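You operate a simulated robot arm through the tools that you are given. There is no shell and no other tool. Be economical: measure what you need, move in short steps, check, and stop when the job is done.

Carry out the task below with a simulated robot arm. There is one attempt and no reset: what you move stays moved.

JOB
Fetch the green disc and set it on top of the white jar. Put the grille that says "four" from the upper foam top of the black table on top of the black pan and the grille that says "TWO" on the end of the narrow steel table. Open the chest lid. Any order will do.

The check looks at the end state, three seconds after you hand in, the way a careful person would. Anything else that was tipped, shoved, dropped, spilled or broken makes it a failure. Lids that push on must go on centred and level and be pressed home; caps that screw on are set level and turned clockwise until they are tight.

ROBOT AND FRAMES
A 6-joint arm with a fingered hand on a trunk, on a base that drives. Base frame: it is fixed to the floor where the robot stands at the start and does not move with it; the origin is under the middle of the robot, x ahead of it, y to its left, z up. Units: mm, degrees, N and s.
Its first joint turns from -115.0 to 115.0 degrees. Places, roughly: chest lid [400, -3900, 1000]; end of the narrow steel table [3900, -2300, 900]; green disc (5x5x4 cm) [700, 200, 600]; white jar (6x15x8 cm) [1900, -3600, 900]. Payload 4 kg.
The tool frame sits at the grasp point between the pads (the TCP): z along the fingers, y along the line on which they close. The tips reach 26 mm beyond it. Largest opening 164 mm; the body of the gripper starts 73 mm behind the TCP. The gripper is a hand of 5 fingers: y runs from the thumb to the fingers, the wrist lies at [0, 0, -239] in the tool frame, and closing takes about 1.5 s.
Orientation is that of the tool frame in the base frame, as [roll, pitch, yaw] about the fixed x, y, z axes, in that order (R = Rz(yaw) Ry(pitch) Rx(roll)). With the fingers straight down and closing along the base's y, the tool's x points along the base's -x, its y along +y and its z along -z.

CONTROLS
- The arm moves only by the tool send_rows. Its argument "commands" is a list of rows, each a list of 6 numbers: the shift along the tool's x, y, z in mm, then the turn, a rotation vector about the tool's x, y, z in degrees. In form: [[dx, dy, dz, wx, wy, wz], ...]. A call has 1 to 8 rows; each row is the pose to reach, as a shift and turn from the pose commanded when the call began, along the tool's axes at that moment. "hand" is the opening in per cent of the stroke, from 0 (shut) to 100 (fully open), set as the call begins (left out, the last holds). Each row takes 0.2 s and may step no farther than 50 mm and 8.6 degrees from the row before; otherwise, or with a gripper value out of range, the whole call is refused. Where a pose cannot be reached the arm comes as near as it can. A force on the tool above 40 N (or 10 N above the force at the start of the call, whichever is more), or a blocked arm, ends the call early, and 0.2 s more pass. The fingers move at their own pace (about 45 mm/s each) and stop on an object; they squeeze with about 33 N. The grip force told is the motor's: it shows also when the fingers shut on nothing. Time passes only in rows, and 0.2 s behind the last, so rows that repeat a pose let the fingers close. The reply holds the time, the measured pose of the TCP, the force on the tool along the base axes, the opening and the grip force, in the units named above and with some noise, with the torque about the TCP (base axes, N m) and any sound that the robot's microphone picked up.
- Cameras (640 x 400 px; columns grow to the right, rows downward): "scene" is now at [24, 206.3, 1922.5]; the picture's right is [0.32, -0.95, 0.00], its down [-0.75, -0.26, -0.61] and it looks along [0.58, 0.20, -0.79] (base axes); focal length 250 px, centre (320, 200). "wrist" rides on the gripper at [51, -70, -93] in the tool frame; the picture's right is [0.81, 0.59, 0.00], its down [-0.43, 0.60, -0.68] and it looks along [-0.40, 0.55, 0.74] (tool axes); focal length 270 px, centre (320, 200).
- snapshot(camera): a new picture of that camera. No time passes.
- raise_lower(by): slides the trunk up (or, below 0, down) by that many mm; the arm and the scene camera ride with it, the base frame stays. It gives what a move gives, with no picture.
- roll_base(legs): drives the robot by 1 to 6 legs, each [ahead, left, turn to the left] in mm, mm and degrees, along the robot's own axes; the way and the turn of a leg run together, so that a leg with both is an arc; at most 1500 mm and 180 degrees a leg. The arm and the cameras ride along, it lands a little off, and it stops where it bumps. It gives what a move gives.
- curl_fingers(finger1, finger2, finger3, finger4, thumb_bend): sets how far each is bent, from 0 (flat) to 1 (curled in); at 0.3 the hand is open as for a grip, at 0.7 the pads meet at the TCP. One left out holds its place. A second passes; each finger stops where it meets its share of the squeeze, and holds until it gets a number again. A gripper value or a shape takes the hand back. It gives what a move gives, with no picture; readings hold the bend of each and the force on the fingers (four entries, about 0 where the hand has none), thumb and palm.
- preshape(shape): the hand has 5 fingers and takes this shape, open, in about a second: jaw (thumb against the fingers, like two jaws); tri (thumb and two fingers); tip (a fingertip pinch); poke (one finger out to press); point (the index stretched); flat (the hand flat); cup (the hand cupped); fist (a fist). The gripper value then closes the fingers along that shape, each until it touches; the sizes above hold for jaw. It gives what a move gives, with no picture.
- head_to(pan, tilt): turns the head with the scene camera to pan (to the left, within 155 degrees either way) and tilt (down, from -29 to 69), counted from straight ahead of the robot. It gives what a move gives.
- point_at(camera, pixels): for up to 12 pixels [column, row] of the newest picture of that camera ("zoom" is the newest enlarged one), the place [x, y, z] in the base frame of the surface seen there, good to about 2 mm, but the place of the scene camera against the robot may be out by one fixed shift of up to 18 mm in any direction. No time passes.
- close_up(camera, box): a new picture of the part [left, top, right, bottom] of that camera's present view, enlarged. No time passes.
- finish_job(): hands the job in; it is judged then, once.

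Go step by step. Measure first, check grasps and placings, and put right what went wrong. The budget is 110 turns and 90 pictures, counting those below and the enlarged ones. Unless the task says otherwise, let go and move clear before handing in.

The tools are called after ">>>" as a command line: name --pt "numbers of a row" for each row, then --argument value for the rest, lists and objects as JSON in quotes. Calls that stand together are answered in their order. send_rows: Moves the arm, as the interface text tells. Its arguments: {"type":"object","properties":{"commands":{"type":"array","items":{"type":"array","items":{"type":"number"}}},"hand":{"type":"number"}},"required":["commands"]} The other tools are called the same way: raise_lower (by) slides the trunk up or down; preshape (shape) gives the hand a shape; curl_fingers (finger1, finger2, finger3, finger4, thumb_bend) moves the fingers one by one; roll_base (legs) drives the base; head_to (pan, tilt) turns the head that bears the scene camera; snapshot (camera) takes a picture; point_at (camera, pixels) gives the place of the surface under pixels of a picture; close_up (camera, box) takes an enlarged picture of a part of a camera's view; finish_job () hands the job in.

At the start:

```text
clock: 0.0
ee_pos: [502.8, 148.1, 1527.1]
tcp_rot: [-180.0, 0.0, -180.0]
force: [0.0, -0.3, -0.5]
moment: [0.01, 0.0, 0.0]
gripper_width: 164.2
grasp_force: 0.1
shape: jaw
bend: [0.3, 0.3, 0.3, 0.3, 0.3]
finger forces: [0.0, 0.0, 0.0, 0.0, 0.0, 0.0]
trunk travel left (down, up): [-977.0, 13.0]
robot x, y, heading: [-0.3, 0.6, 0.3]
head pan, tilt: [18.7, 52.6]
```

scene: 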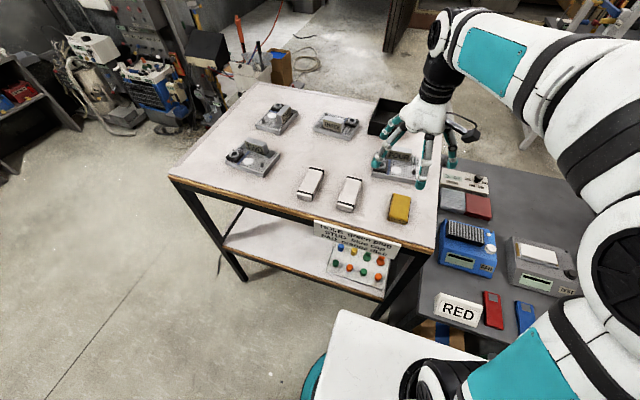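
wrist: 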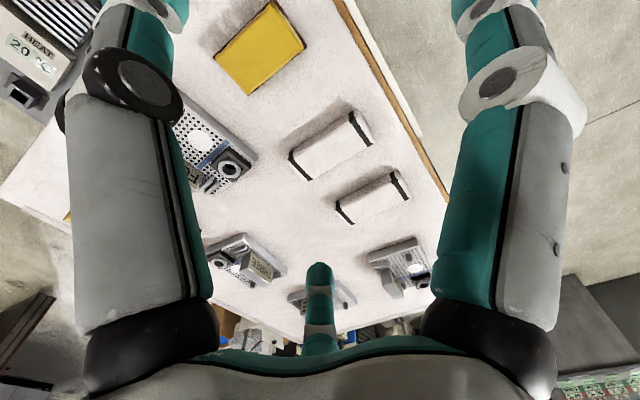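

The table ahead holds several gadgets and there is a sign at (355,235); I can't see a clear green disc yet, so I'll enlarge the scene.

>>> close_up --camera "scene" --box '[200, 80, 440, 230]'

>>> close_up --camera "scene" --box '[290, 200, 450, 300]'

>>> point_at --camera "scene" --pixels '[[275, 115], [337, 123], [250, 155], [312, 183], [400, 207], [358, 265], [340, 247], [300, 150], [390, 165]]'

```text
2.67 times, centred on (320, 155) of scene
```

zoom: 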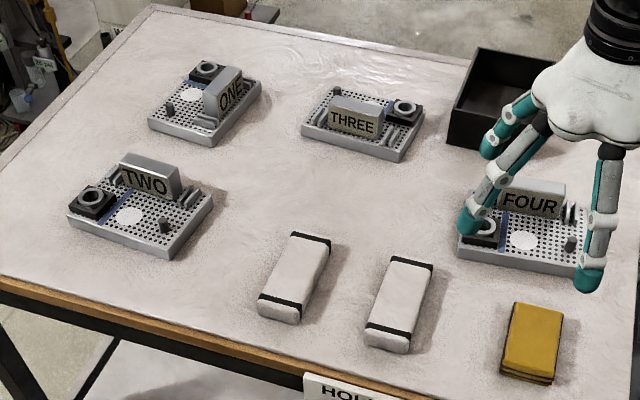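

```text
4.00 times, centred on (370, 250) of scene
```

zoom: 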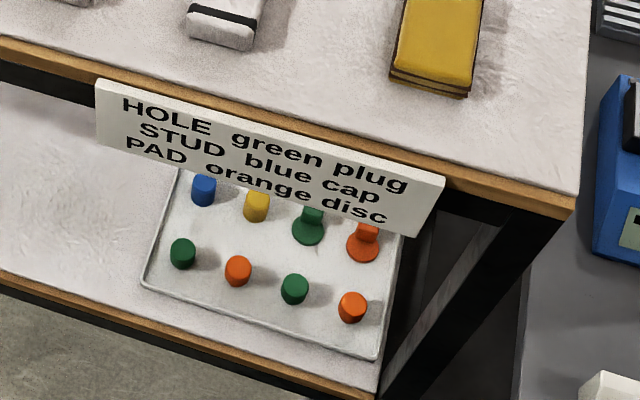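

```text
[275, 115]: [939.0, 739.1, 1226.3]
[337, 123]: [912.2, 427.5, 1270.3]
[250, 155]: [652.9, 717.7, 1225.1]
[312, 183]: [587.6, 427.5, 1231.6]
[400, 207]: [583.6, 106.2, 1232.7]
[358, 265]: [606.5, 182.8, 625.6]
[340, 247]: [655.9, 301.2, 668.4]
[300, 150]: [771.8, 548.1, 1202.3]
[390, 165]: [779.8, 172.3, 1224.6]
```

Lower tray carries small pieces: cylinders and flanged ones with knobs at zoom (308,225) and (365,240). I'll measure those and the table edge.

>>> point_at --camera "zoom" --pixels '[[183, 248], [238, 265], [295, 285], [352, 300], [308, 235], [315, 212], [365, 250], [250, 290], [100, 150], [270, 140], [260, 245], [560, 215]]'

>>> close_up --camera "scene" --box '[324, 238, 396, 292]'

>>> close_up --camera "scene" --box '[360, 80, 460, 200]'

```text
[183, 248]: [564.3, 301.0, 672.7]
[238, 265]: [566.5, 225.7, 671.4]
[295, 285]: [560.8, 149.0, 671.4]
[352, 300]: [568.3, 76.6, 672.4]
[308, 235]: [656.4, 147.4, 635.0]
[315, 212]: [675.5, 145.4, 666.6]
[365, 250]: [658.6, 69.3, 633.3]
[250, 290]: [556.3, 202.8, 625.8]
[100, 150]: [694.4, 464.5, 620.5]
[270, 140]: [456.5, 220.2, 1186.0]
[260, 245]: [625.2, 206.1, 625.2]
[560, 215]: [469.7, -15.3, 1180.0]
```

```text
7.41 times, centred on (360, 265) of scene
```

zoom: 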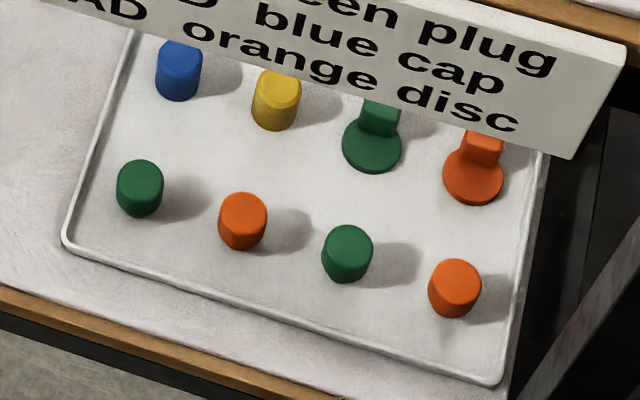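

```text
3.33 times, centred on (410, 140) of scene
```

zoom: 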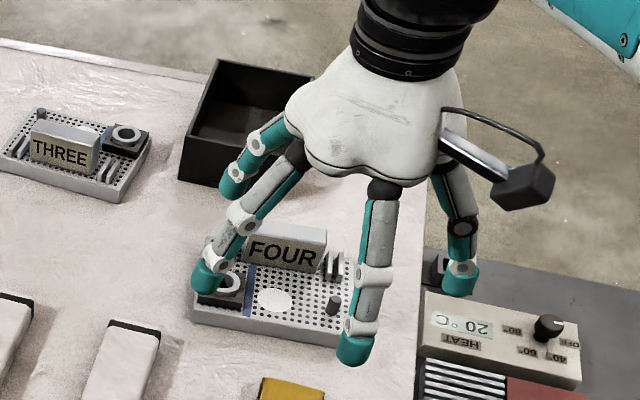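

The green disc is the flanged piece with a tab at about [663,146,635]. Now I'll look round for the pan, jar, chest and steel table.

>>> head_to --pan -70 --tilt 20

>>> snapshot --camera "scene"

>>> head_to --pan -20 --tilt 20

>>> snapshot --camera "scene"

>>> head_to --pan 40 --tilt 20

>>> snapshot --camera "scene"

```text
clock: 1.6
ee_pos: [502.1, 147.0, 1525.8]
tcp_rot: [180.0, 0.1, -179.9]
force: [-0.1, 0.1, 0.7]
moment: [-0.01, 0.0, 0.02]
gripper_width: 163.9
grasp_force: 0.0
shape: jaw
bend: [0.3, 0.3, 0.3, 0.3, 0.3]
finger forces: [0.0, 0.1, 0.0, 0.0, 0.0, 0.1]
trunk travel left (down, up): [-977.0, 13.0]
robot x, y, heading: [0.7, 0.1, -0.1]
head pan, tilt: [-70.0, 20.0]
```

```text
83 pictures are left
```

scene: 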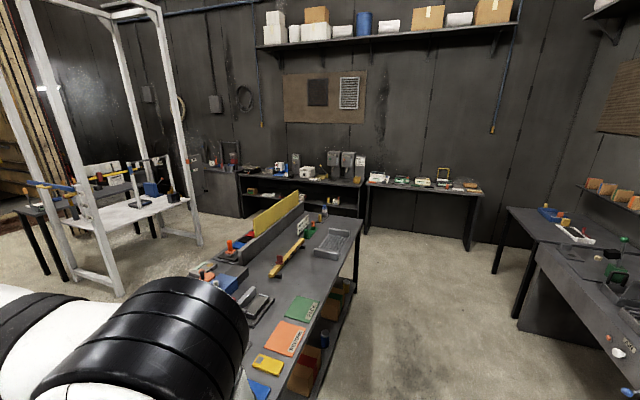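

```text
clock: 2.8
ee_pos: [502.6, 148.2, 1527.3]
tcp_rot: [-179.9, 0.0, -180.0]
force: [-0.3, 0.0, 0.5]
moment: [0.01, 0.01, 0.01]
gripper_width: 164.1
grasp_force: 0.2
shape: jaw
bend: [0.3, 0.3, 0.3, 0.3, 0.3]
finger forces: [0.1, 0.0, 0.0, 0.1, 0.0, 0.1]
trunk travel left (down, up): [-977.0, 13.0]
robot x, y, heading: [-0.2, 1.9, -0.1]
head pan, tilt: [-20.0, 20.0]
```

```text
82 pictures are left
```

scene: 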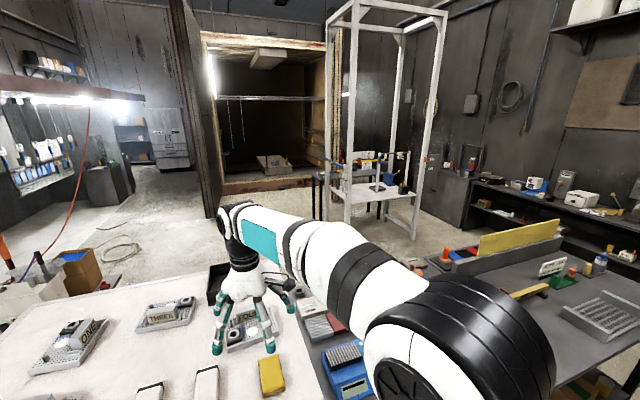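

```text
clock: 4.1
ee_pos: [501.3, 146.9, 1527.8]
tcp_rot: [-179.9, 0.0, -180.0]
force: [0.0, -0.5, -0.2]
moment: [0.01, 0.0, 0.0]
gripper_width: 163.9
grasp_force: 0.1
shape: jaw
bend: [0.3, 0.3, 0.3, 0.3, 0.3]
finger forces: [0.1, 0.0, 0.1, 0.1, 0.0, 0.0]
trunk travel left (down, up): [-977.0, 13.0]
robot x, y, heading: [1.3, -3.1, -0.1]
head pan, tilt: [40.0, 20.0]
```

```text
81 pictures are left
```

scene: 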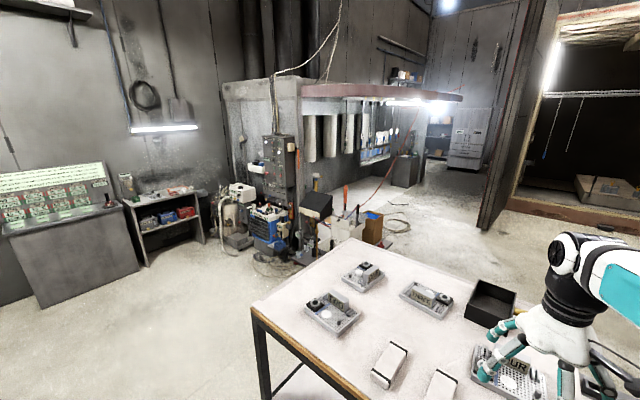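

The black open-top box at (490,300) may be the pan. I'll look further right/behind and at the target places.

>>> head_to --pan -115 --tilt 20

>>> snapshot --camera "scene"

>>> head_to --pan -70 --tilt 20

>>> close_up --camera "scene" --box '[230, 140, 490, 260]'

>>> close_up --camera "scene" --box '[0, 130, 230, 280]'

>>> close_up --camera "scene" --box '[500, 180, 640, 300]'

>>> point_at --camera "scene" --pixels '[[420, 183], [300, 175], [345, 165], [110, 215], [30, 205], [160, 200], [540, 215], [600, 280], [330, 240], [40, 190]]'

```text
clock: 6.5
ee_pos: [503.6, 147.3, 1527.5]
tcp_rot: [-179.9, 0.0, -180.0]
force: [-0.2, 0.4, -0.3]
moment: [-0.04, 0.01, 0.0]
gripper_width: 163.7
grasp_force: 0.1
shape: jaw
bend: [0.3, 0.3, 0.3, 0.3, 0.3]
finger forces: [0.1, 0.1, 0.0, 0.0, 0.0, 0.0]
trunk travel left (down, up): [-977.0, 13.0]
robot x, y, heading: [0.6, 1.7, -0.0]
head pan, tilt: [-115.0, 20.0]
```

```text
80 pictures are left
```

scene: 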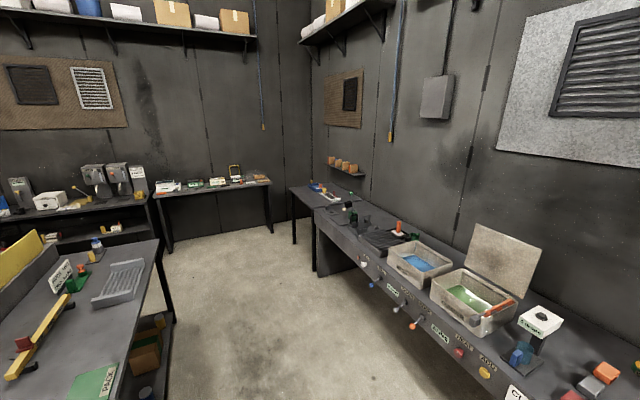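

```text
clock: 7.6
ee_pos: [502.5, 147.6, 1526.3]
tcp_rot: [-180.0, 0.0, -180.0]
force: [1.4, -0.1, 0.5]
moment: [-0.01, 0.0, 0.0]
gripper_width: 163.9
grasp_force: 0.1
shape: jaw
bend: [0.3, 0.3, 0.3, 0.3, 0.3]
finger forces: [0.1, 0.0, 0.0, 0.0, 0.0, 0.1]
trunk travel left (down, up): [-977.0, 13.0]
robot x, y, heading: [2.1, -1.2, -0.1]
head pan, tilt: [-70.0, 20.0]
```

```text
2.46 times, centred on (360, 200) of scene
```

zoom: 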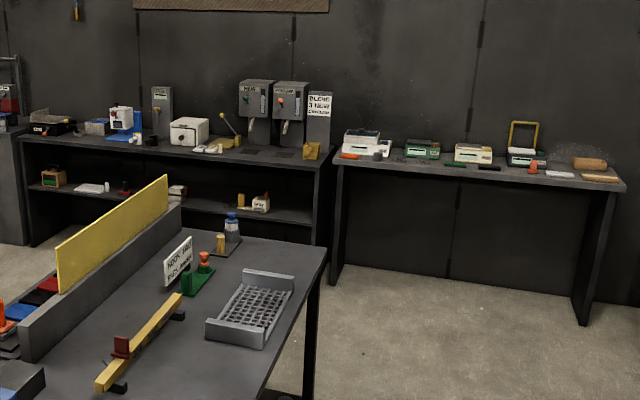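

```text
2.67 times, centred on (115, 205) of scene
```

zoom: 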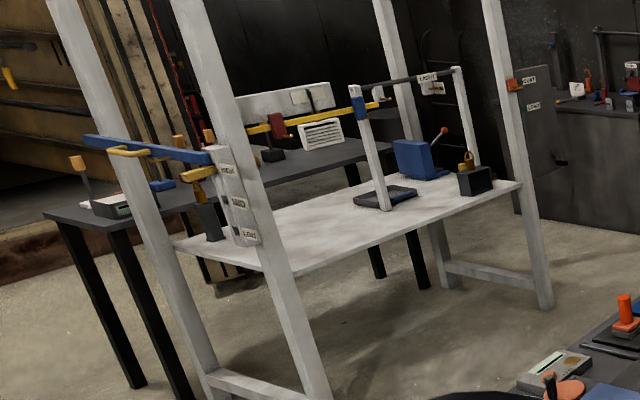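

```text
3.33 times, centred on (570, 240) of scene
```

zoom: 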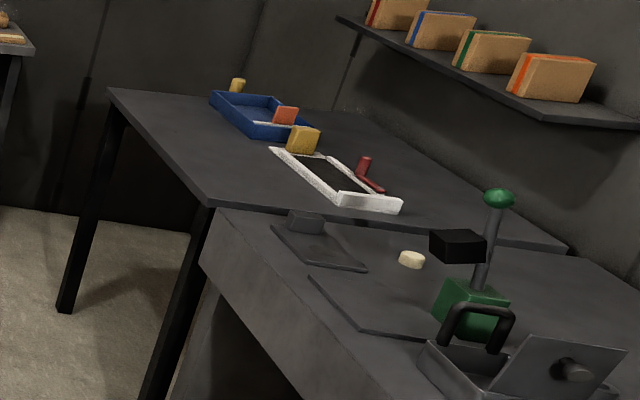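

```text
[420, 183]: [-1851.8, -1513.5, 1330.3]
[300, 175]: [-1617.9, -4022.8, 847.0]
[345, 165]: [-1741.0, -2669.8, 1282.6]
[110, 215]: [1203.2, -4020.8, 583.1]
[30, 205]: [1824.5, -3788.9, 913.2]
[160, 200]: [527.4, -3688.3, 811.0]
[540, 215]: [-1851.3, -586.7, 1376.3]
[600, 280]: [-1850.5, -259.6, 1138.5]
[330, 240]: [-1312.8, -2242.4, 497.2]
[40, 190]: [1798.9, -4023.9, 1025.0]
```

Point_at used the older snapshot, so I'll take fresh ones toward the targets.

>>> snapshot --camera "scene"

>>> point_at --camera "scene" --pixels '[[377, 178], [400, 182], [424, 182], [445, 183], [307, 193], [280, 170], [345, 160], [334, 242], [340, 190], [460, 187], [285, 200]]'

>>> close_up --camera "scene" --box '[360, 160, 490, 200]'

>>> close_up --camera "scene" --box '[240, 145, 370, 225]'

```text
76 pictures are left
```

scene: 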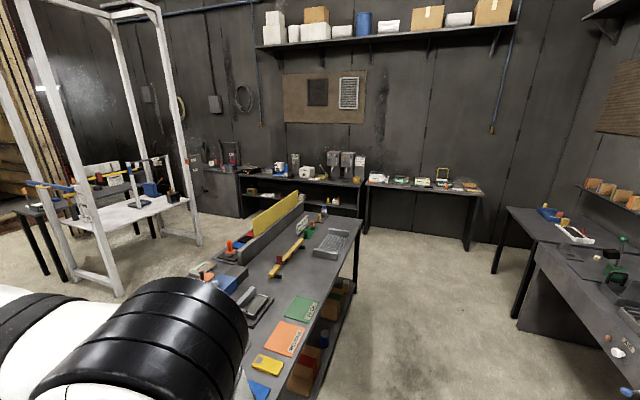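

```text
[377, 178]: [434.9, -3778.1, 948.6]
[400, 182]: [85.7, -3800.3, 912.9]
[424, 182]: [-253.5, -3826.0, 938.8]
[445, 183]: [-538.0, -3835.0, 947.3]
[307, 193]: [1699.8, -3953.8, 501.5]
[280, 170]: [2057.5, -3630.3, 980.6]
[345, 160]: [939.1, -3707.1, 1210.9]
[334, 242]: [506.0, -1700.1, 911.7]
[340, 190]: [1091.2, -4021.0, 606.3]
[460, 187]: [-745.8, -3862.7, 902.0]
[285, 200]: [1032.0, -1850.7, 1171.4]
```

```text
4.92 times, centred on (425, 180) of scene
```

zoom: 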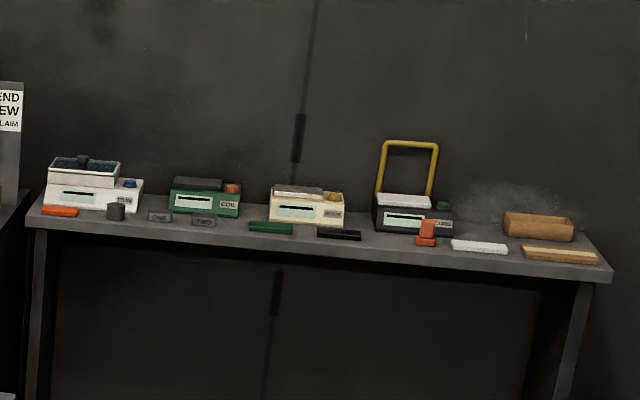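

```text
4.92 times, centred on (305, 185) of scene
```

zoom: 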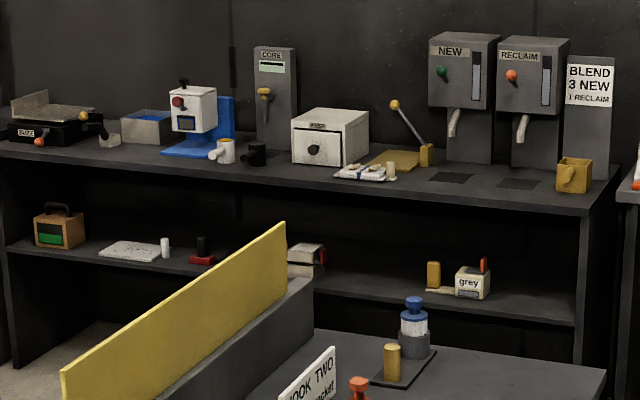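

Chest and jar areas seen; the jar is probably the white mug by the blue machine. Now a strong close-up of TWO and FOUR.

>>> head_to --pan 18.7 --tilt 45

>>> snapshot --camera "scene"

>>> close_up --camera "scene" --box '[210, 160, 300, 220]'

>>> close_up --camera "wrist" --box '[160, 80, 300, 220]'

```text
clock: 9.3
ee_pos: [502.1, 146.5, 1526.5]
tcp_rot: [-180.0, 0.0, 180.0]
force: [-0.2, -0.4, 1.0]
moment: [0.01, 0.03, 0.03]
gripper_width: 163.8
grasp_force: 0.0
shape: jaw
bend: [0.3, 0.3, 0.3, 0.3, 0.3]
finger forces: [0.0, 0.0, 0.0, 0.1, 0.0, 0.0]
trunk travel left (down, up): [-977.0, 13.0]
robot x, y, heading: [-4.3, -5.2, 0.0]
head pan, tilt: [18.7, 45.0]
```

```text
73 pictures are left
```

scene: 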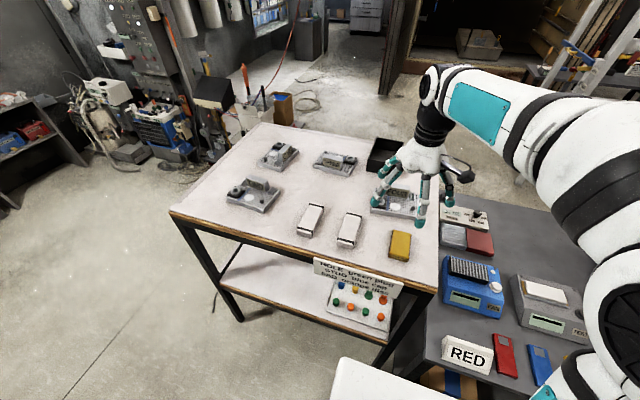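

```text
6.67 times, centred on (255, 190) of scene
```

zoom: 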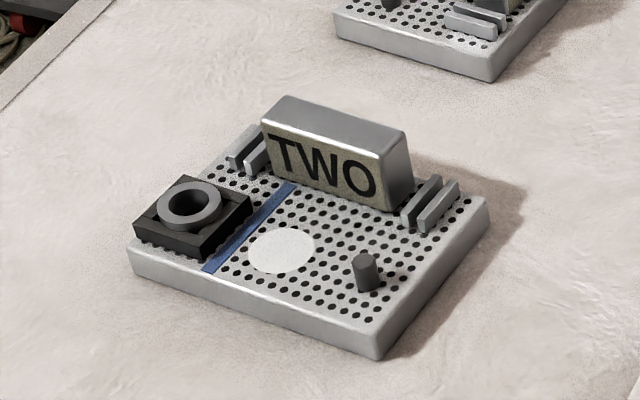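

```text
2.86 times, centred on (230, 150) of wrist
```

zoom: 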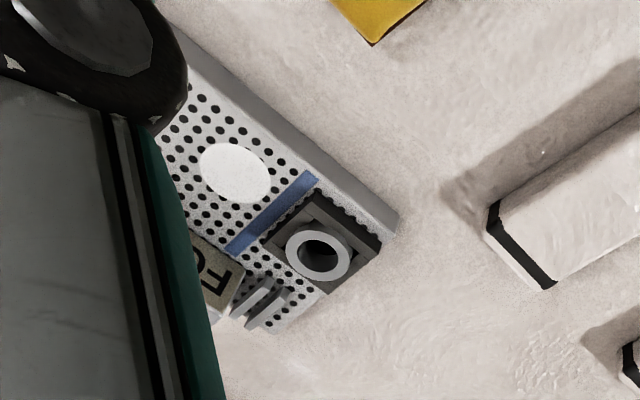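

The grilles look like rigid perforated bases with a word block on top (zoom 335,150). I'll measure the TWO grille's features, the FOUR one and the pan.

>>> point_at --camera "scene" --pixels '[[250.4, 176.2], [266.2, 181.3], [258.0, 177.5], [268.0, 183.0], [263.5, 211.0], [227.2, 200.5], [280.5, 191.0], [246.5, 180.0], [249.0, 197.5], [396, 155], [385, 142], [230, 215]]'

>>> close_up --camera "scene" --box '[350, 130, 470, 220]'

>>> point_at --camera "zoom" --pixels '[[120, 60], [110, 110], [90, 90], [95, 160], [200, 200], [190, 235], [240, 330], [260, 370], [180, 300], [110, 300], [400, 340], [230, 300]]'

```text
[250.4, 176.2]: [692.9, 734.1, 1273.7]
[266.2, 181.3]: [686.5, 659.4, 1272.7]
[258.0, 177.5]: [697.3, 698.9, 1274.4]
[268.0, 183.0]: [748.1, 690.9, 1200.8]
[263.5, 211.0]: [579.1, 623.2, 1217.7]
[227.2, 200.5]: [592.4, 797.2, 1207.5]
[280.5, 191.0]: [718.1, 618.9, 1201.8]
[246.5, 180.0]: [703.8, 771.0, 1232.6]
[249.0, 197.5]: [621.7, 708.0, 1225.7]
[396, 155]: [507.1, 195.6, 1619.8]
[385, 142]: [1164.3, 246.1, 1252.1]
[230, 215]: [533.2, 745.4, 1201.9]
```

```text
4.44 times, centred on (410, 175) of scene
```

zoom: 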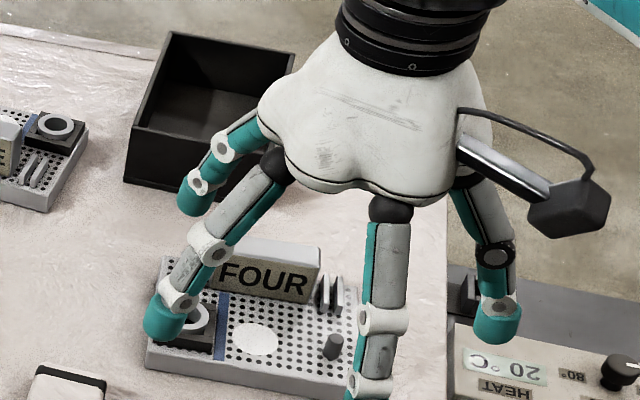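

```text
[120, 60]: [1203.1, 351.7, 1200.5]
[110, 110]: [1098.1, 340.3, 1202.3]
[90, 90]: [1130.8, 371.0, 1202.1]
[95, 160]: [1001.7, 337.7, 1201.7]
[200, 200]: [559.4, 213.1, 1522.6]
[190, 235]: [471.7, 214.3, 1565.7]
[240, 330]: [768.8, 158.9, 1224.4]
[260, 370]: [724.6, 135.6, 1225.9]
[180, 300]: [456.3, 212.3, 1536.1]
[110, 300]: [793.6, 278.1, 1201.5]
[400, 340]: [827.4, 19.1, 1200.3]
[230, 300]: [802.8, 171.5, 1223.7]
```

The hand hides the FOUR grille and pan; I'll look down at the robot's own front to learn clearance to the table, and swing the hand aside a bit.

>>> head_to --pan 0 --tilt 69

>>> snapshot --camera "scene"

>>> send_rows --pt "0 40 0 0 0 0" --pt "0 80 0 0 0 0" --pt "0 120 0 0 0 0" --pt "0 160 0 0 0 0" --pt "0 200 0 0 0 0"

>>> head_to --pan 5 --tilt 45

>>> snapshot --camera "scene"

```text
clock: 10.1
ee_pos: [503.1, 146.1, 1526.2]
tcp_rot: [180.0, 0.1, -180.0]
force: [-0.4, 0.5, 0.0]
moment: [-0.01, -0.03, 0.0]
gripper_width: 163.9
grasp_force: 0.1
shape: jaw
bend: [0.3, 0.3, 0.3, 0.3, 0.3]
finger forces: [0.1, 0.0, 0.0, 0.1, 0.1, 0.0]
trunk travel left (down, up): [-977.0, 13.0]
robot x, y, heading: [-0.5, 0.5, -0.1]
head pan, tilt: [0.0, 68.8]
```

```text
69 pictures are left
```

scene: 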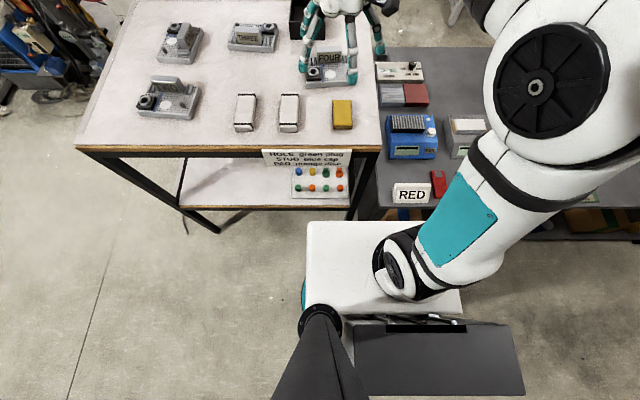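

```text
clock: 11.3
ee_pos: [496.0, 344.1, 1510.4]
tcp_rot: [179.8, 0.5, 180.0]
force: [-0.6, -0.3, 0.3]
moment: [0.0, -0.01, 0.0]
gripper_width: 163.7
grasp_force: 0.0
shape: jaw
bend: [0.3, 0.3, 0.3, 0.3, 0.3]
finger forces: [0.0, 0.0, 0.0, 0.0, 0.0, 0.1]
out of reach, approached as far as the arm can: row 3, 4, 5
trunk travel left (down, up): [-977.0, 13.0]
robot x, y, heading: [-0.1, 1.3, 0.1]
head pan, tilt: [0.0, 68.8]
```

```text
clock: 12.2
ee_pos: [496.6, 342.7, 1511.5]
tcp_rot: [179.7, 0.4, 180.0]
force: [-0.3, 0.2, 0.4]
moment: [-0.02, -0.03, -0.03]
gripper_width: 164.1
grasp_force: 0.1
shape: jaw
bend: [0.3, 0.3, 0.3, 0.3, 0.3]
finger forces: [0.0, 0.1, 0.0, 0.0, 0.0, 0.0]
trunk travel left (down, up): [-977.0, 13.0]
robot x, y, heading: [2.0, 2.4, -0.1]
head pan, tilt: [5.0, 45.0]
```

```text
68 pictures are left
```

scene: 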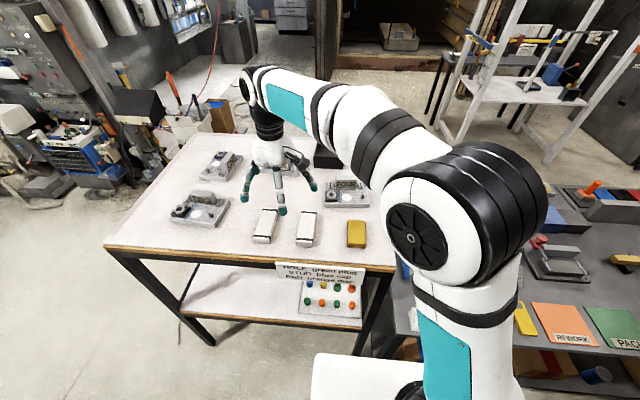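

The arm is a big shoulder-elbow type on a white platform. I'll measure platform, elbow and the table front edge in this picture.

>>> point_at --camera "scene" --pixels '[[325, 360], [335, 385], [440, 200], [410, 220], [445, 350], [340, 110], [262, 90], [250, 252], [360, 283], [200, 310], [330, 155], [352, 200]]'

>>> head_to --pan 0 --tilt 69

>>> snapshot --camera "scene"

>>> point_at --camera "scene" --pixels '[[312, 230], [330, 300], [390, 228], [400, 275], [450, 300], [540, 90], [470, 220], [302, 295], [240, 152], [240, 206], [400, 230], [343, 205]]'

```text
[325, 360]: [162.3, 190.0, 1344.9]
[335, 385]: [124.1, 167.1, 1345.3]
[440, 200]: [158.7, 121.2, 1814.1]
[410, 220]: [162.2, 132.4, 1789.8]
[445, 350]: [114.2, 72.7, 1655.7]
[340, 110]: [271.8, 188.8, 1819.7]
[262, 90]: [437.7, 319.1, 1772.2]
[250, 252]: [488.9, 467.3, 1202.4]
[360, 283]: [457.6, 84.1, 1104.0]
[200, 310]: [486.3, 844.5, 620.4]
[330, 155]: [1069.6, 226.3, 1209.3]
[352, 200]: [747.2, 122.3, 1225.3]
```

```text
clock: 13.1
ee_pos: [497.2, 342.9, 1509.5]
tcp_rot: [179.7, 0.4, 180.0]
force: [0.1, 0.9, -0.1]
moment: [0.02, -0.04, 0.03]
gripper_width: 163.8
grasp_force: 0.1
shape: jaw
bend: [0.3, 0.3, 0.3, 0.3, 0.3]
finger forces: [0.0, 0.1, 0.0, 0.0, 0.0, 0.0]
trunk travel left (down, up): [-977.0, 13.0]
robot x, y, heading: [-0.9, 3.1, 0.0]
head pan, tilt: [0.0, 68.8]
```

```text
67 pictures are left
```

scene: 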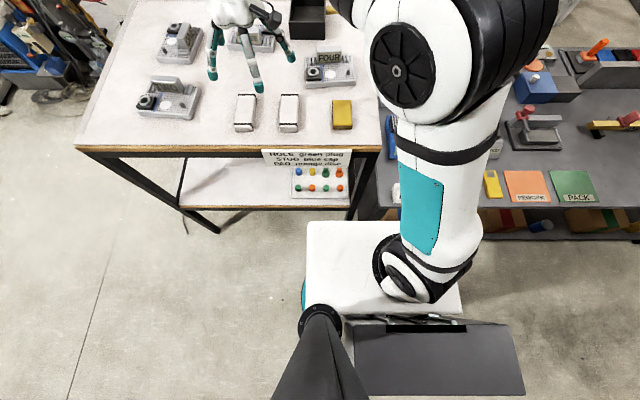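

```text
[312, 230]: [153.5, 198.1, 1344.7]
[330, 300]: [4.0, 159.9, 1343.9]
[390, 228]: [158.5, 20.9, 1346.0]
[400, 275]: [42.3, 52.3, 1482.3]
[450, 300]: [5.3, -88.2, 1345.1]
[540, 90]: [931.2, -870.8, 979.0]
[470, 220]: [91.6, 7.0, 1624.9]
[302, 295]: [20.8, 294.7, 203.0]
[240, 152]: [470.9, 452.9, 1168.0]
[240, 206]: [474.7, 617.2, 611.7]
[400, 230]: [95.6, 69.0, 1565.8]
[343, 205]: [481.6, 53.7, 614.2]
```

The trunk platform is at z≈1345 with its front at x≈170; the table's front edge is at x≈470, top z≈1201. FOUR at (330,70) and the pan at (310,18) are now clear, so I'll zoom and measure them.

>>> head_to --pan -5 --tilt 52

>>> close_up --camera "scene" --box '[220, 60, 400, 200]'

```text
clock: 13.9
ee_pos: [496.8, 341.7, 1511.3]
tcp_rot: [179.7, 0.5, -179.9]
force: [0.5, -0.4, 0.1]
moment: [0.01, 0.01, 0.0]
gripper_width: 164.1
grasp_force: 0.0
shape: jaw
bend: [0.3, 0.3, 0.3, 0.3, 0.3]
finger forces: [0.0, 0.0, 0.0, 0.0, 0.0, 0.1]
trunk travel left (down, up): [-977.0, 13.0]
robot x, y, heading: [4.7, -1.1, -0.1]
head pan, tilt: [-5.0, 52.0]
```

```text
2.86 times, centred on (310, 130) of scene
```

zoom: 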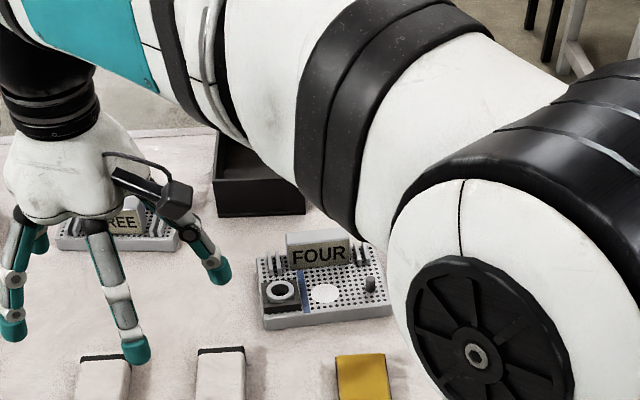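

FOUR is clear at zoom (318,250); measure its corners and the visible pan walls.

>>> point_at --camera "zoom" --pixels '[[290, 234], [346, 233], [288, 244], [318, 236], [265, 326], [390, 309], [258, 262], [376, 247], [326, 292], [218, 178], [303, 208], [230, 150]]'

>>> close_up --camera "scene" --box '[280, 120, 340, 160]'

```text
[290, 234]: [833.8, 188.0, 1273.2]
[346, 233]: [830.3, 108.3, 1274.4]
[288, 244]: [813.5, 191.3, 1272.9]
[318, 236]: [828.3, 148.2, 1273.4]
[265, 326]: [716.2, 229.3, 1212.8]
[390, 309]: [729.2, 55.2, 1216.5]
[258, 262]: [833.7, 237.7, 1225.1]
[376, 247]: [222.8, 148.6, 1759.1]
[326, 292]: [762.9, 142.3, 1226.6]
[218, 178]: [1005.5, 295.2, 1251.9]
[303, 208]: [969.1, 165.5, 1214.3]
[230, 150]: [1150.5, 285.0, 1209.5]
```

```text
10.00 times, centred on (310, 140) of scene
```

zoom: 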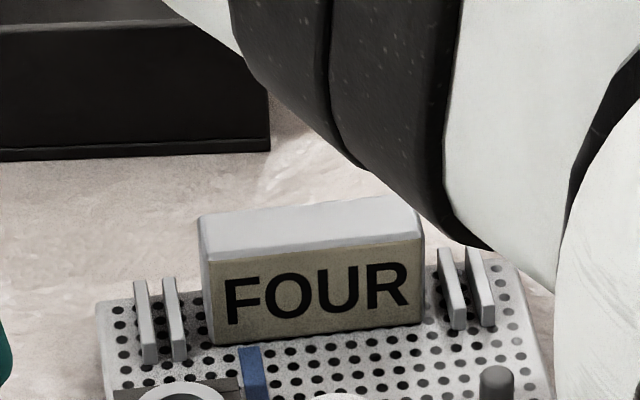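

FOUR's word block is centred near [823,148], top z 1273, about 28 thick (x) and 88 long (y). Before driving I'll check the base footprint.

>>> head_to --pan 75 --tilt 65

>>> snapshot --camera "scene"

>>> point_at --camera "scene" --pixels '[[320, 250], [320, 230], [350, 240], [380, 230], [420, 230], [280, 250], [240, 260], [400, 260], [360, 300], [300, 300]]'

```text
clock: 15.4
ee_pos: [496.2, 342.5, 1510.6]
tcp_rot: [179.7, 0.3, 179.9]
force: [-0.2, -0.3, 0.1]
moment: [0.01, -0.02, 0.0]
gripper_width: 163.9
grasp_force: 0.0
shape: jaw
bend: [0.3, 0.3, 0.3, 0.3, 0.3]
finger forces: [0.0, 0.0, 0.0, 0.0, 0.1, 0.0]
trunk travel left (down, up): [-977.0, 13.0]
robot x, y, heading: [-1.6, -0.6, -0.2]
head pan, tilt: [75.0, 65.0]
```

```text
64 pictures are left
```

scene: 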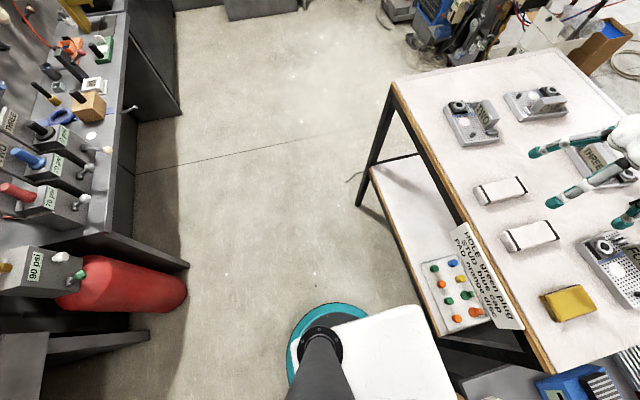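

```text
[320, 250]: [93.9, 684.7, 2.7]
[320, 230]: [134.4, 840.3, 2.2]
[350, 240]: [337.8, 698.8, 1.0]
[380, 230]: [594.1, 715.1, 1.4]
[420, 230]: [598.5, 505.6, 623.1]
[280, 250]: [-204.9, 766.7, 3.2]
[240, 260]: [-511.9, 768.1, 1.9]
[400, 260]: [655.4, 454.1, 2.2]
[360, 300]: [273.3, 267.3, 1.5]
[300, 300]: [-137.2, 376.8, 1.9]
```

The base is a teal disc about 300 mm in radius and 200 high, so it fits under the shelf between the legs. I'll move left 300, then ahead 270.

>>> roll_base --legs '[[0, 300, 0], [270, 0, 0]]'

>>> head_to --pan -15 --tilt 50

>>> snapshot --camera "scene"

```text
clock: 19.0
ee_pos: [768.4, 642.8, 1510.4]
tcp_rot: [179.7, 0.5, 180.0]
force: [0.7, 0.0, 0.3]
moment: [0.03, 0.01, 0.01]
gripper_width: 163.8
grasp_force: 0.1
shape: jaw
bend: [0.3, 0.3, 0.3, 0.3, 0.3]
finger forces: [0.1, 0.0, 0.0, 0.1, 0.0, 0.1]
trunk travel left (down, up): [-977.0, 13.0]
robot x, y, heading: [273.0, 296.4, 0.2]
head pan, tilt: [75.0, 65.0]
```

```text
clock: 20.6
ee_pos: [766.7, 642.3, 1510.3]
tcp_rot: [179.8, 0.4, -180.0]
force: [0.6, 0.4, -0.8]
moment: [0.0, 0.03, 0.0]
gripper_width: 163.9
grasp_force: 0.0
shape: jaw
bend: [0.3, 0.3, 0.3, 0.3, 0.3]
finger forces: [0.0, 0.0, 0.0, 0.0, 0.1, 0.0]
trunk travel left (down, up): [-977.0, 13.0]
robot x, y, heading: [267.6, 297.5, 0.1]
head pan, tilt: [-15.0, 50.0]
```

```text
63 pictures are left
```

scene: 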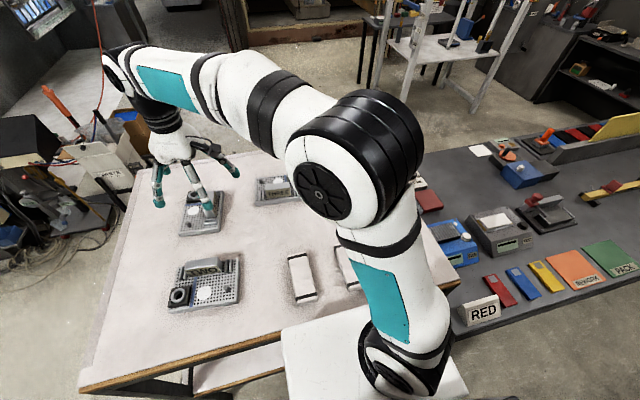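

Robot is at (268,297). I'll move the hand over FOUR, at a height of about 1420.

>>> send_rows --pt "0 -45 10 0 0 0" --pt "0 -90 20 0 0 0" --pt "0 -135 30 0 0 0" --pt "-5 -180 40 0 0 0" --pt "-10 -225 50 0 0 0" --pt "-15 -270 60 0 0 0" --pt "-20 -315 65 0 0 0" --pt "-20 -360 70 0 0 0"

>>> send_rows --pt "0 -40 0 0 0 8" --pt "0 -80 0 0 0 16" --pt "0 -120 0 0 0 24" --pt "0 -120 0 0 0 32" --pt "0 -120 0 0 0 40" --pt "0 -120 0 0 0 48"

>>> snapshot --camera "scene"

>>> snapshot --camera "wrist"

```text
clock: 22.4
ee_pos: [786.0, 279.3, 1438.2]
tcp_rot: [179.6, 0.4, -180.0]
force: [1.0, -0.2, -0.7]
moment: [0.04, 0.04, 0.01]
gripper_width: 163.8
grasp_force: 0.1
shape: jaw
bend: [0.3, 0.3, 0.3, 0.3, 0.3]
finger forces: [0.1, 0.0, 0.0, 0.0, 0.1, 0.0]
trunk travel left (down, up): [-977.0, 13.0]
robot x, y, heading: [269.2, 298.7, 0.1]
head pan, tilt: [-15.0, 50.0]
```

```text
clock: 23.8
ee_pos: [788.3, 161.9, 1438.4]
tcp_rot: [179.4, 0.0, 131.8]
force: [0.0, 0.5, 0.7]
moment: [0.0, -0.02, 0.01]
gripper_width: 163.6
grasp_force: 0.1
shape: jaw
bend: [0.3, 0.3, 0.3, 0.3, 0.3]
finger forces: [0.0, 0.1, 0.1, 0.0, 0.1, 0.0]
trunk travel left (down, up): [-977.0, 13.0]
robot x, y, heading: [268.9, 305.3, -0.1]
head pan, tilt: [-15.0, 50.0]
```

```text
62 pictures are left
```

scene: 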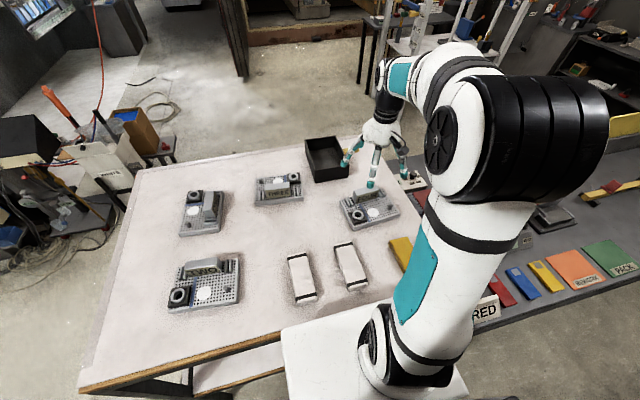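

```text
61 pictures are left
```

wrist: 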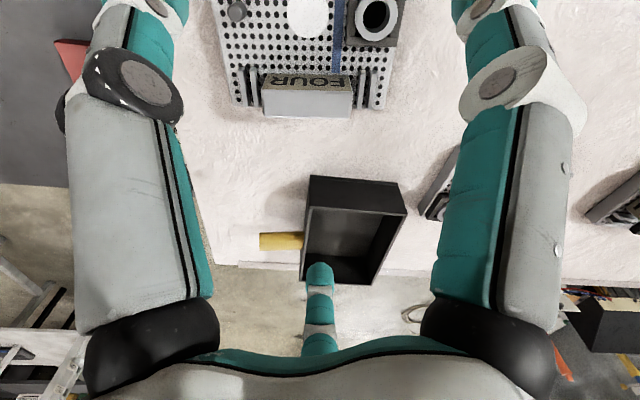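

The wrist picture shows FOUR's block at (305,95) and that the black box has a handle at (280,241), so it is indeed the pan. Measure both with the wrist camera.

>>> point_at --camera "wrist" --pixels '[[263, 93], [352, 90], [264, 116], [350, 116], [307, 103], [312, 178], [402, 190], [303, 280], [375, 282], [408, 214], [345, 230], [335, 195]]'

>>> close_up --camera "wrist" --box '[200, 0, 440, 150]'

>>> close_up --camera "scene" --box '[290, 120, 420, 210]'

>>> point_at --camera "scene" --pixels '[[306, 138], [340, 137], [318, 180], [349, 172], [315, 158], [362, 187], [378, 190], [348, 197]]'

```text
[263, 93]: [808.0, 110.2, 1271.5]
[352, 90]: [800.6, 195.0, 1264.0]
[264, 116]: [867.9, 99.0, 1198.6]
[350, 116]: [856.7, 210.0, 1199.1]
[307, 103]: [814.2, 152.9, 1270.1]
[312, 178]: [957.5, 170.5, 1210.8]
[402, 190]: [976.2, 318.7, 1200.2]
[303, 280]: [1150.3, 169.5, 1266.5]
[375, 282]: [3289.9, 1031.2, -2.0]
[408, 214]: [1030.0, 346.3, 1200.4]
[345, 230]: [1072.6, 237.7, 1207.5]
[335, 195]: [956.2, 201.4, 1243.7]
```

```text
2.67 times, centred on (320, 75) of wrist
```

zoom: 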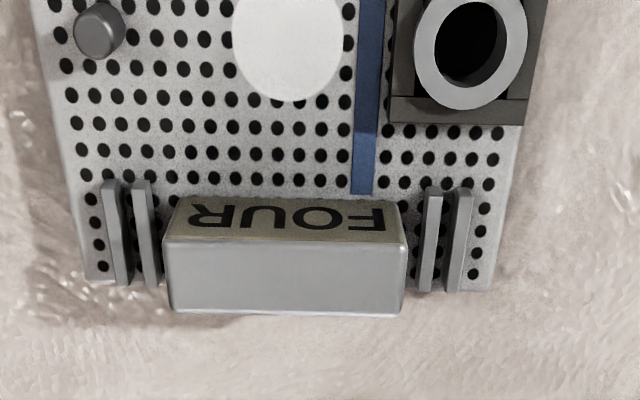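

```text
4.44 times, centred on (355, 165) of scene
```

zoom: 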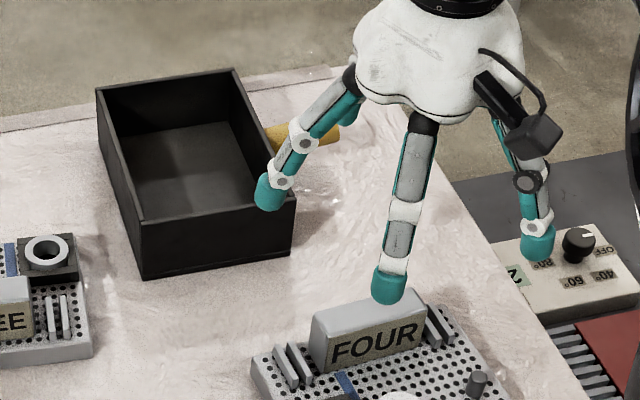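

```text
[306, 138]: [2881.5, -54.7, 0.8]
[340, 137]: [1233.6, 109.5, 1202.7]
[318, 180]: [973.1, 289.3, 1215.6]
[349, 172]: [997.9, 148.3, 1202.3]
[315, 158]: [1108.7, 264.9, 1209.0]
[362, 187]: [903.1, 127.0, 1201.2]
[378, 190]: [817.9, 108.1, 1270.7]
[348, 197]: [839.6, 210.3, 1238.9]
```

The pan is a box with open top. I'll measure its rim precisely from a close-up.

>>> close_up --camera "scene" --box '[300, 130, 370, 180]'

>>> point_at --camera "zoom" --pixels '[[145, 320], [400, 265], [160, 440], [385, 380], [75, 70], [290, 60], [85, 155], [220, 160], [275, 110], [105, 130]]'

```text
8.00 times, centred on (335, 155) of scene
```

zoom: 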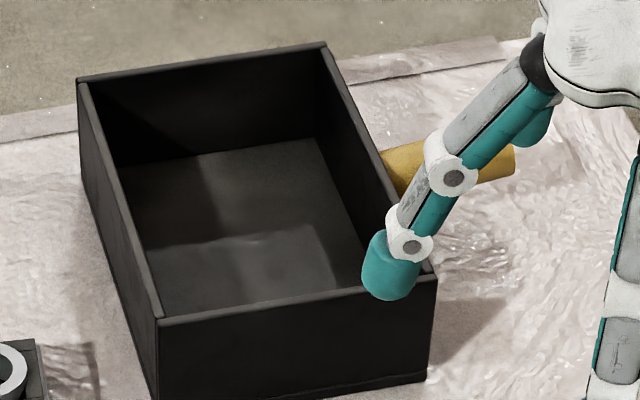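

```text
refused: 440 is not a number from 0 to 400
```

>>> point_at --camera "zoom" --pixels '[[157, 320], [152, 316], [434, 279], [429, 272], [84, 82], [80, 78], [322, 44], [327, 50], [220, 200], [155, 300], [315, 140], [130, 170]]'

```text
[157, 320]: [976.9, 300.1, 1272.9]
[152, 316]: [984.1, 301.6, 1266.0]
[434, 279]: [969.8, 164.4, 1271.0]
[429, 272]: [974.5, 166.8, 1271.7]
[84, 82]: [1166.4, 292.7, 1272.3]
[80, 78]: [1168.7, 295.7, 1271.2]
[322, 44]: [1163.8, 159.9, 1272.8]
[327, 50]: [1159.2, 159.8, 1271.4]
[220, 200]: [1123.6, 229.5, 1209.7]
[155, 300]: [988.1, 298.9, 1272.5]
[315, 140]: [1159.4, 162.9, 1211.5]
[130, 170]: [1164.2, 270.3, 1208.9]
```

Pan (wrist-frame corrected): x 955–1155, y 165–307, rim z 1272; the 180×140 plate must rest across the rim. I'll turn the hand so that it closes across FOUR's block, half close it, and come down to z≈1340.

>>> send_rows --pt "-5 3 20 0 0 7.5" --pt "-11 6 40 0 0 15" --pt "-17 9 60 0 0 22.5" --pt "-23 12 80 0 0 30" --pt "-27.5 14 98 0 0 37.8" --pt "-27.5 14 98 0 0 37.8" --hand 45

>>> snapshot --camera "wrist"

>>> close_up --camera "scene" --box '[310, 110, 450, 210]'

```text
clock: 25.2
ee_pos: [816.5, 151.1, 1340.3]
tcp_rot: [179.5, -0.3, 94.1]
force: [-0.5, -0.1, 0.2]
moment: [0.02, 0.01, 0.0]
gripper_width: 74.4
grasp_force: 0.0
shape: jaw
bend: [0.39, 0.39, 0.39, 0.39, 0.7]
finger forces: [0.0, 0.0, 0.0, 0.0, 0.0, 0.0]
trunk travel left (down, up): [-977.0, 13.0]
robot x, y, heading: [274.2, 300.5, -0.0]
head pan, tilt: [-15.0, 50.0]
```

```text
57 pictures are left
```

wrist: 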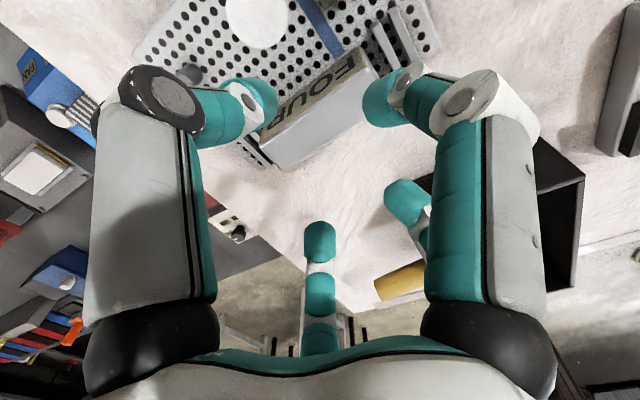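

```text
4.00 times, centred on (380, 160) of scene
```

zoom: 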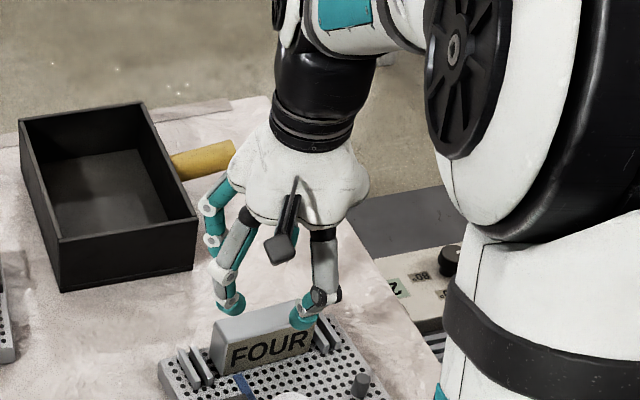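

TCP projects to image centre; the block's top lies about (320,115), close to expected (320,129). I'll check exactly with wrist points.

>>> close_up --camera "wrist" --box '[220, 30, 430, 190]'

>>> point_at --camera "wrist" --pixels '[[300, 125], [335, 95], [290, 160], [340, 130], [374, 96], [320, 120], [380, 85], [270, 160]]'

```text
2.50 times, centred on (325, 110) of wrist
```

zoom: 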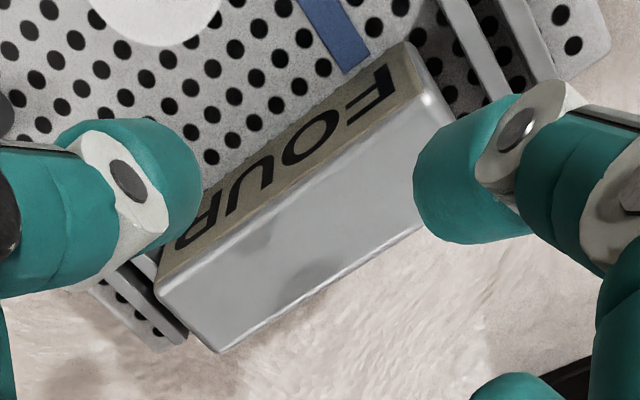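

```text
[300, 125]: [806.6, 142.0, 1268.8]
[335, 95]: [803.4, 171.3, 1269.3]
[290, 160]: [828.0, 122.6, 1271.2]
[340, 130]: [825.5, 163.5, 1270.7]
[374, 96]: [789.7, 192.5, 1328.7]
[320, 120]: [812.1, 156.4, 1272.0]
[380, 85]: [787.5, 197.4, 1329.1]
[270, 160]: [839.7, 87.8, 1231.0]
```

Block centre is at (817,151) as planned, but the jaw digits straddle its ends (digit seen at [789,195]). I'll try the tri shape for a more central pinch.

>>> preshape --shape "tri"

>>> snapshot --camera "wrist"

>>> close_up --camera "scene" --box '[340, 110, 440, 210]'

```text
clock: 26.1
ee_pos: [815.6, 151.8, 1340.8]
tcp_rot: [179.6, -0.3, 94.1]
force: [-0.9, -0.6, -0.1]
moment: [-0.01, -0.03, 0.0]
gripper_width: 163.9
grasp_force: 0.1
shape: tri
bend: [0.14, 0.3, 0.3, 0.14, 0.3]
finger forces: [0.0, 0.1, 0.1, 0.1, 0.0, 0.1]
trunk travel left (down, up): [-977.0, 13.0]
robot x, y, heading: [269.9, 301.3, -0.2]
head pan, tilt: [-15.0, 50.0]
```

```text
54 pictures are left
```

wrist: 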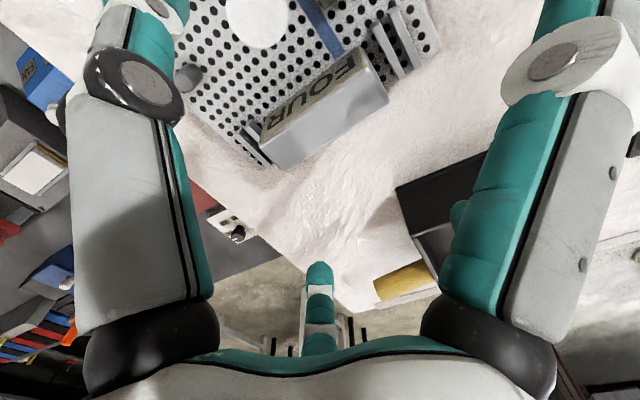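

```text
4.00 times, centred on (390, 160) of scene
```

zoom: 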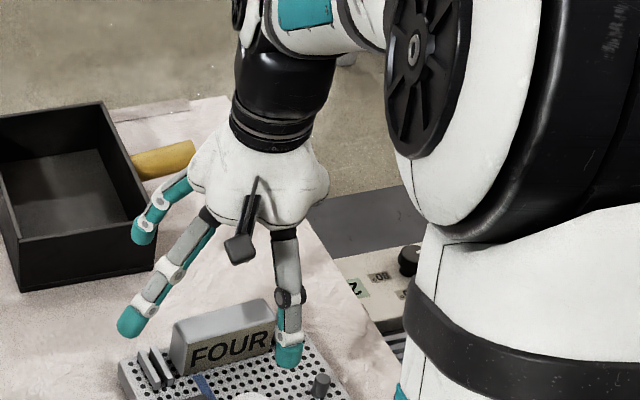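

In tri the thumb (left) opposes the fingers at (318,280) and (460,215), and finger 1 leans out. I'll measure digit positions.

>>> point_at --camera "wrist" --pixels '[[318, 270], [460, 212], [140, 75], [545, 60], [480, 150], [150, 20], [180, 150], [565, 10]]'

>>> point_at --camera "zoom" --pixels '[[130, 322], [288, 358], [143, 232], [170, 270], [290, 298], [155, 205]]'

```text
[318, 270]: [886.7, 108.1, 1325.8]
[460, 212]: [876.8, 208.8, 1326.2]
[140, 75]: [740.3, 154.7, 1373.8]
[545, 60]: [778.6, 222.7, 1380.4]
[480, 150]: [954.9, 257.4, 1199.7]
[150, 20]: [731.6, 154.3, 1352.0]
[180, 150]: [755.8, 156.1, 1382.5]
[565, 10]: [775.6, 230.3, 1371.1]
```

```text
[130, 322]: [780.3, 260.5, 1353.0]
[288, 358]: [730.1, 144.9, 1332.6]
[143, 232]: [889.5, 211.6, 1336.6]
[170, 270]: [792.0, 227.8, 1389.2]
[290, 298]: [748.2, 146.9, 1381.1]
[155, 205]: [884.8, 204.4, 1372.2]
```

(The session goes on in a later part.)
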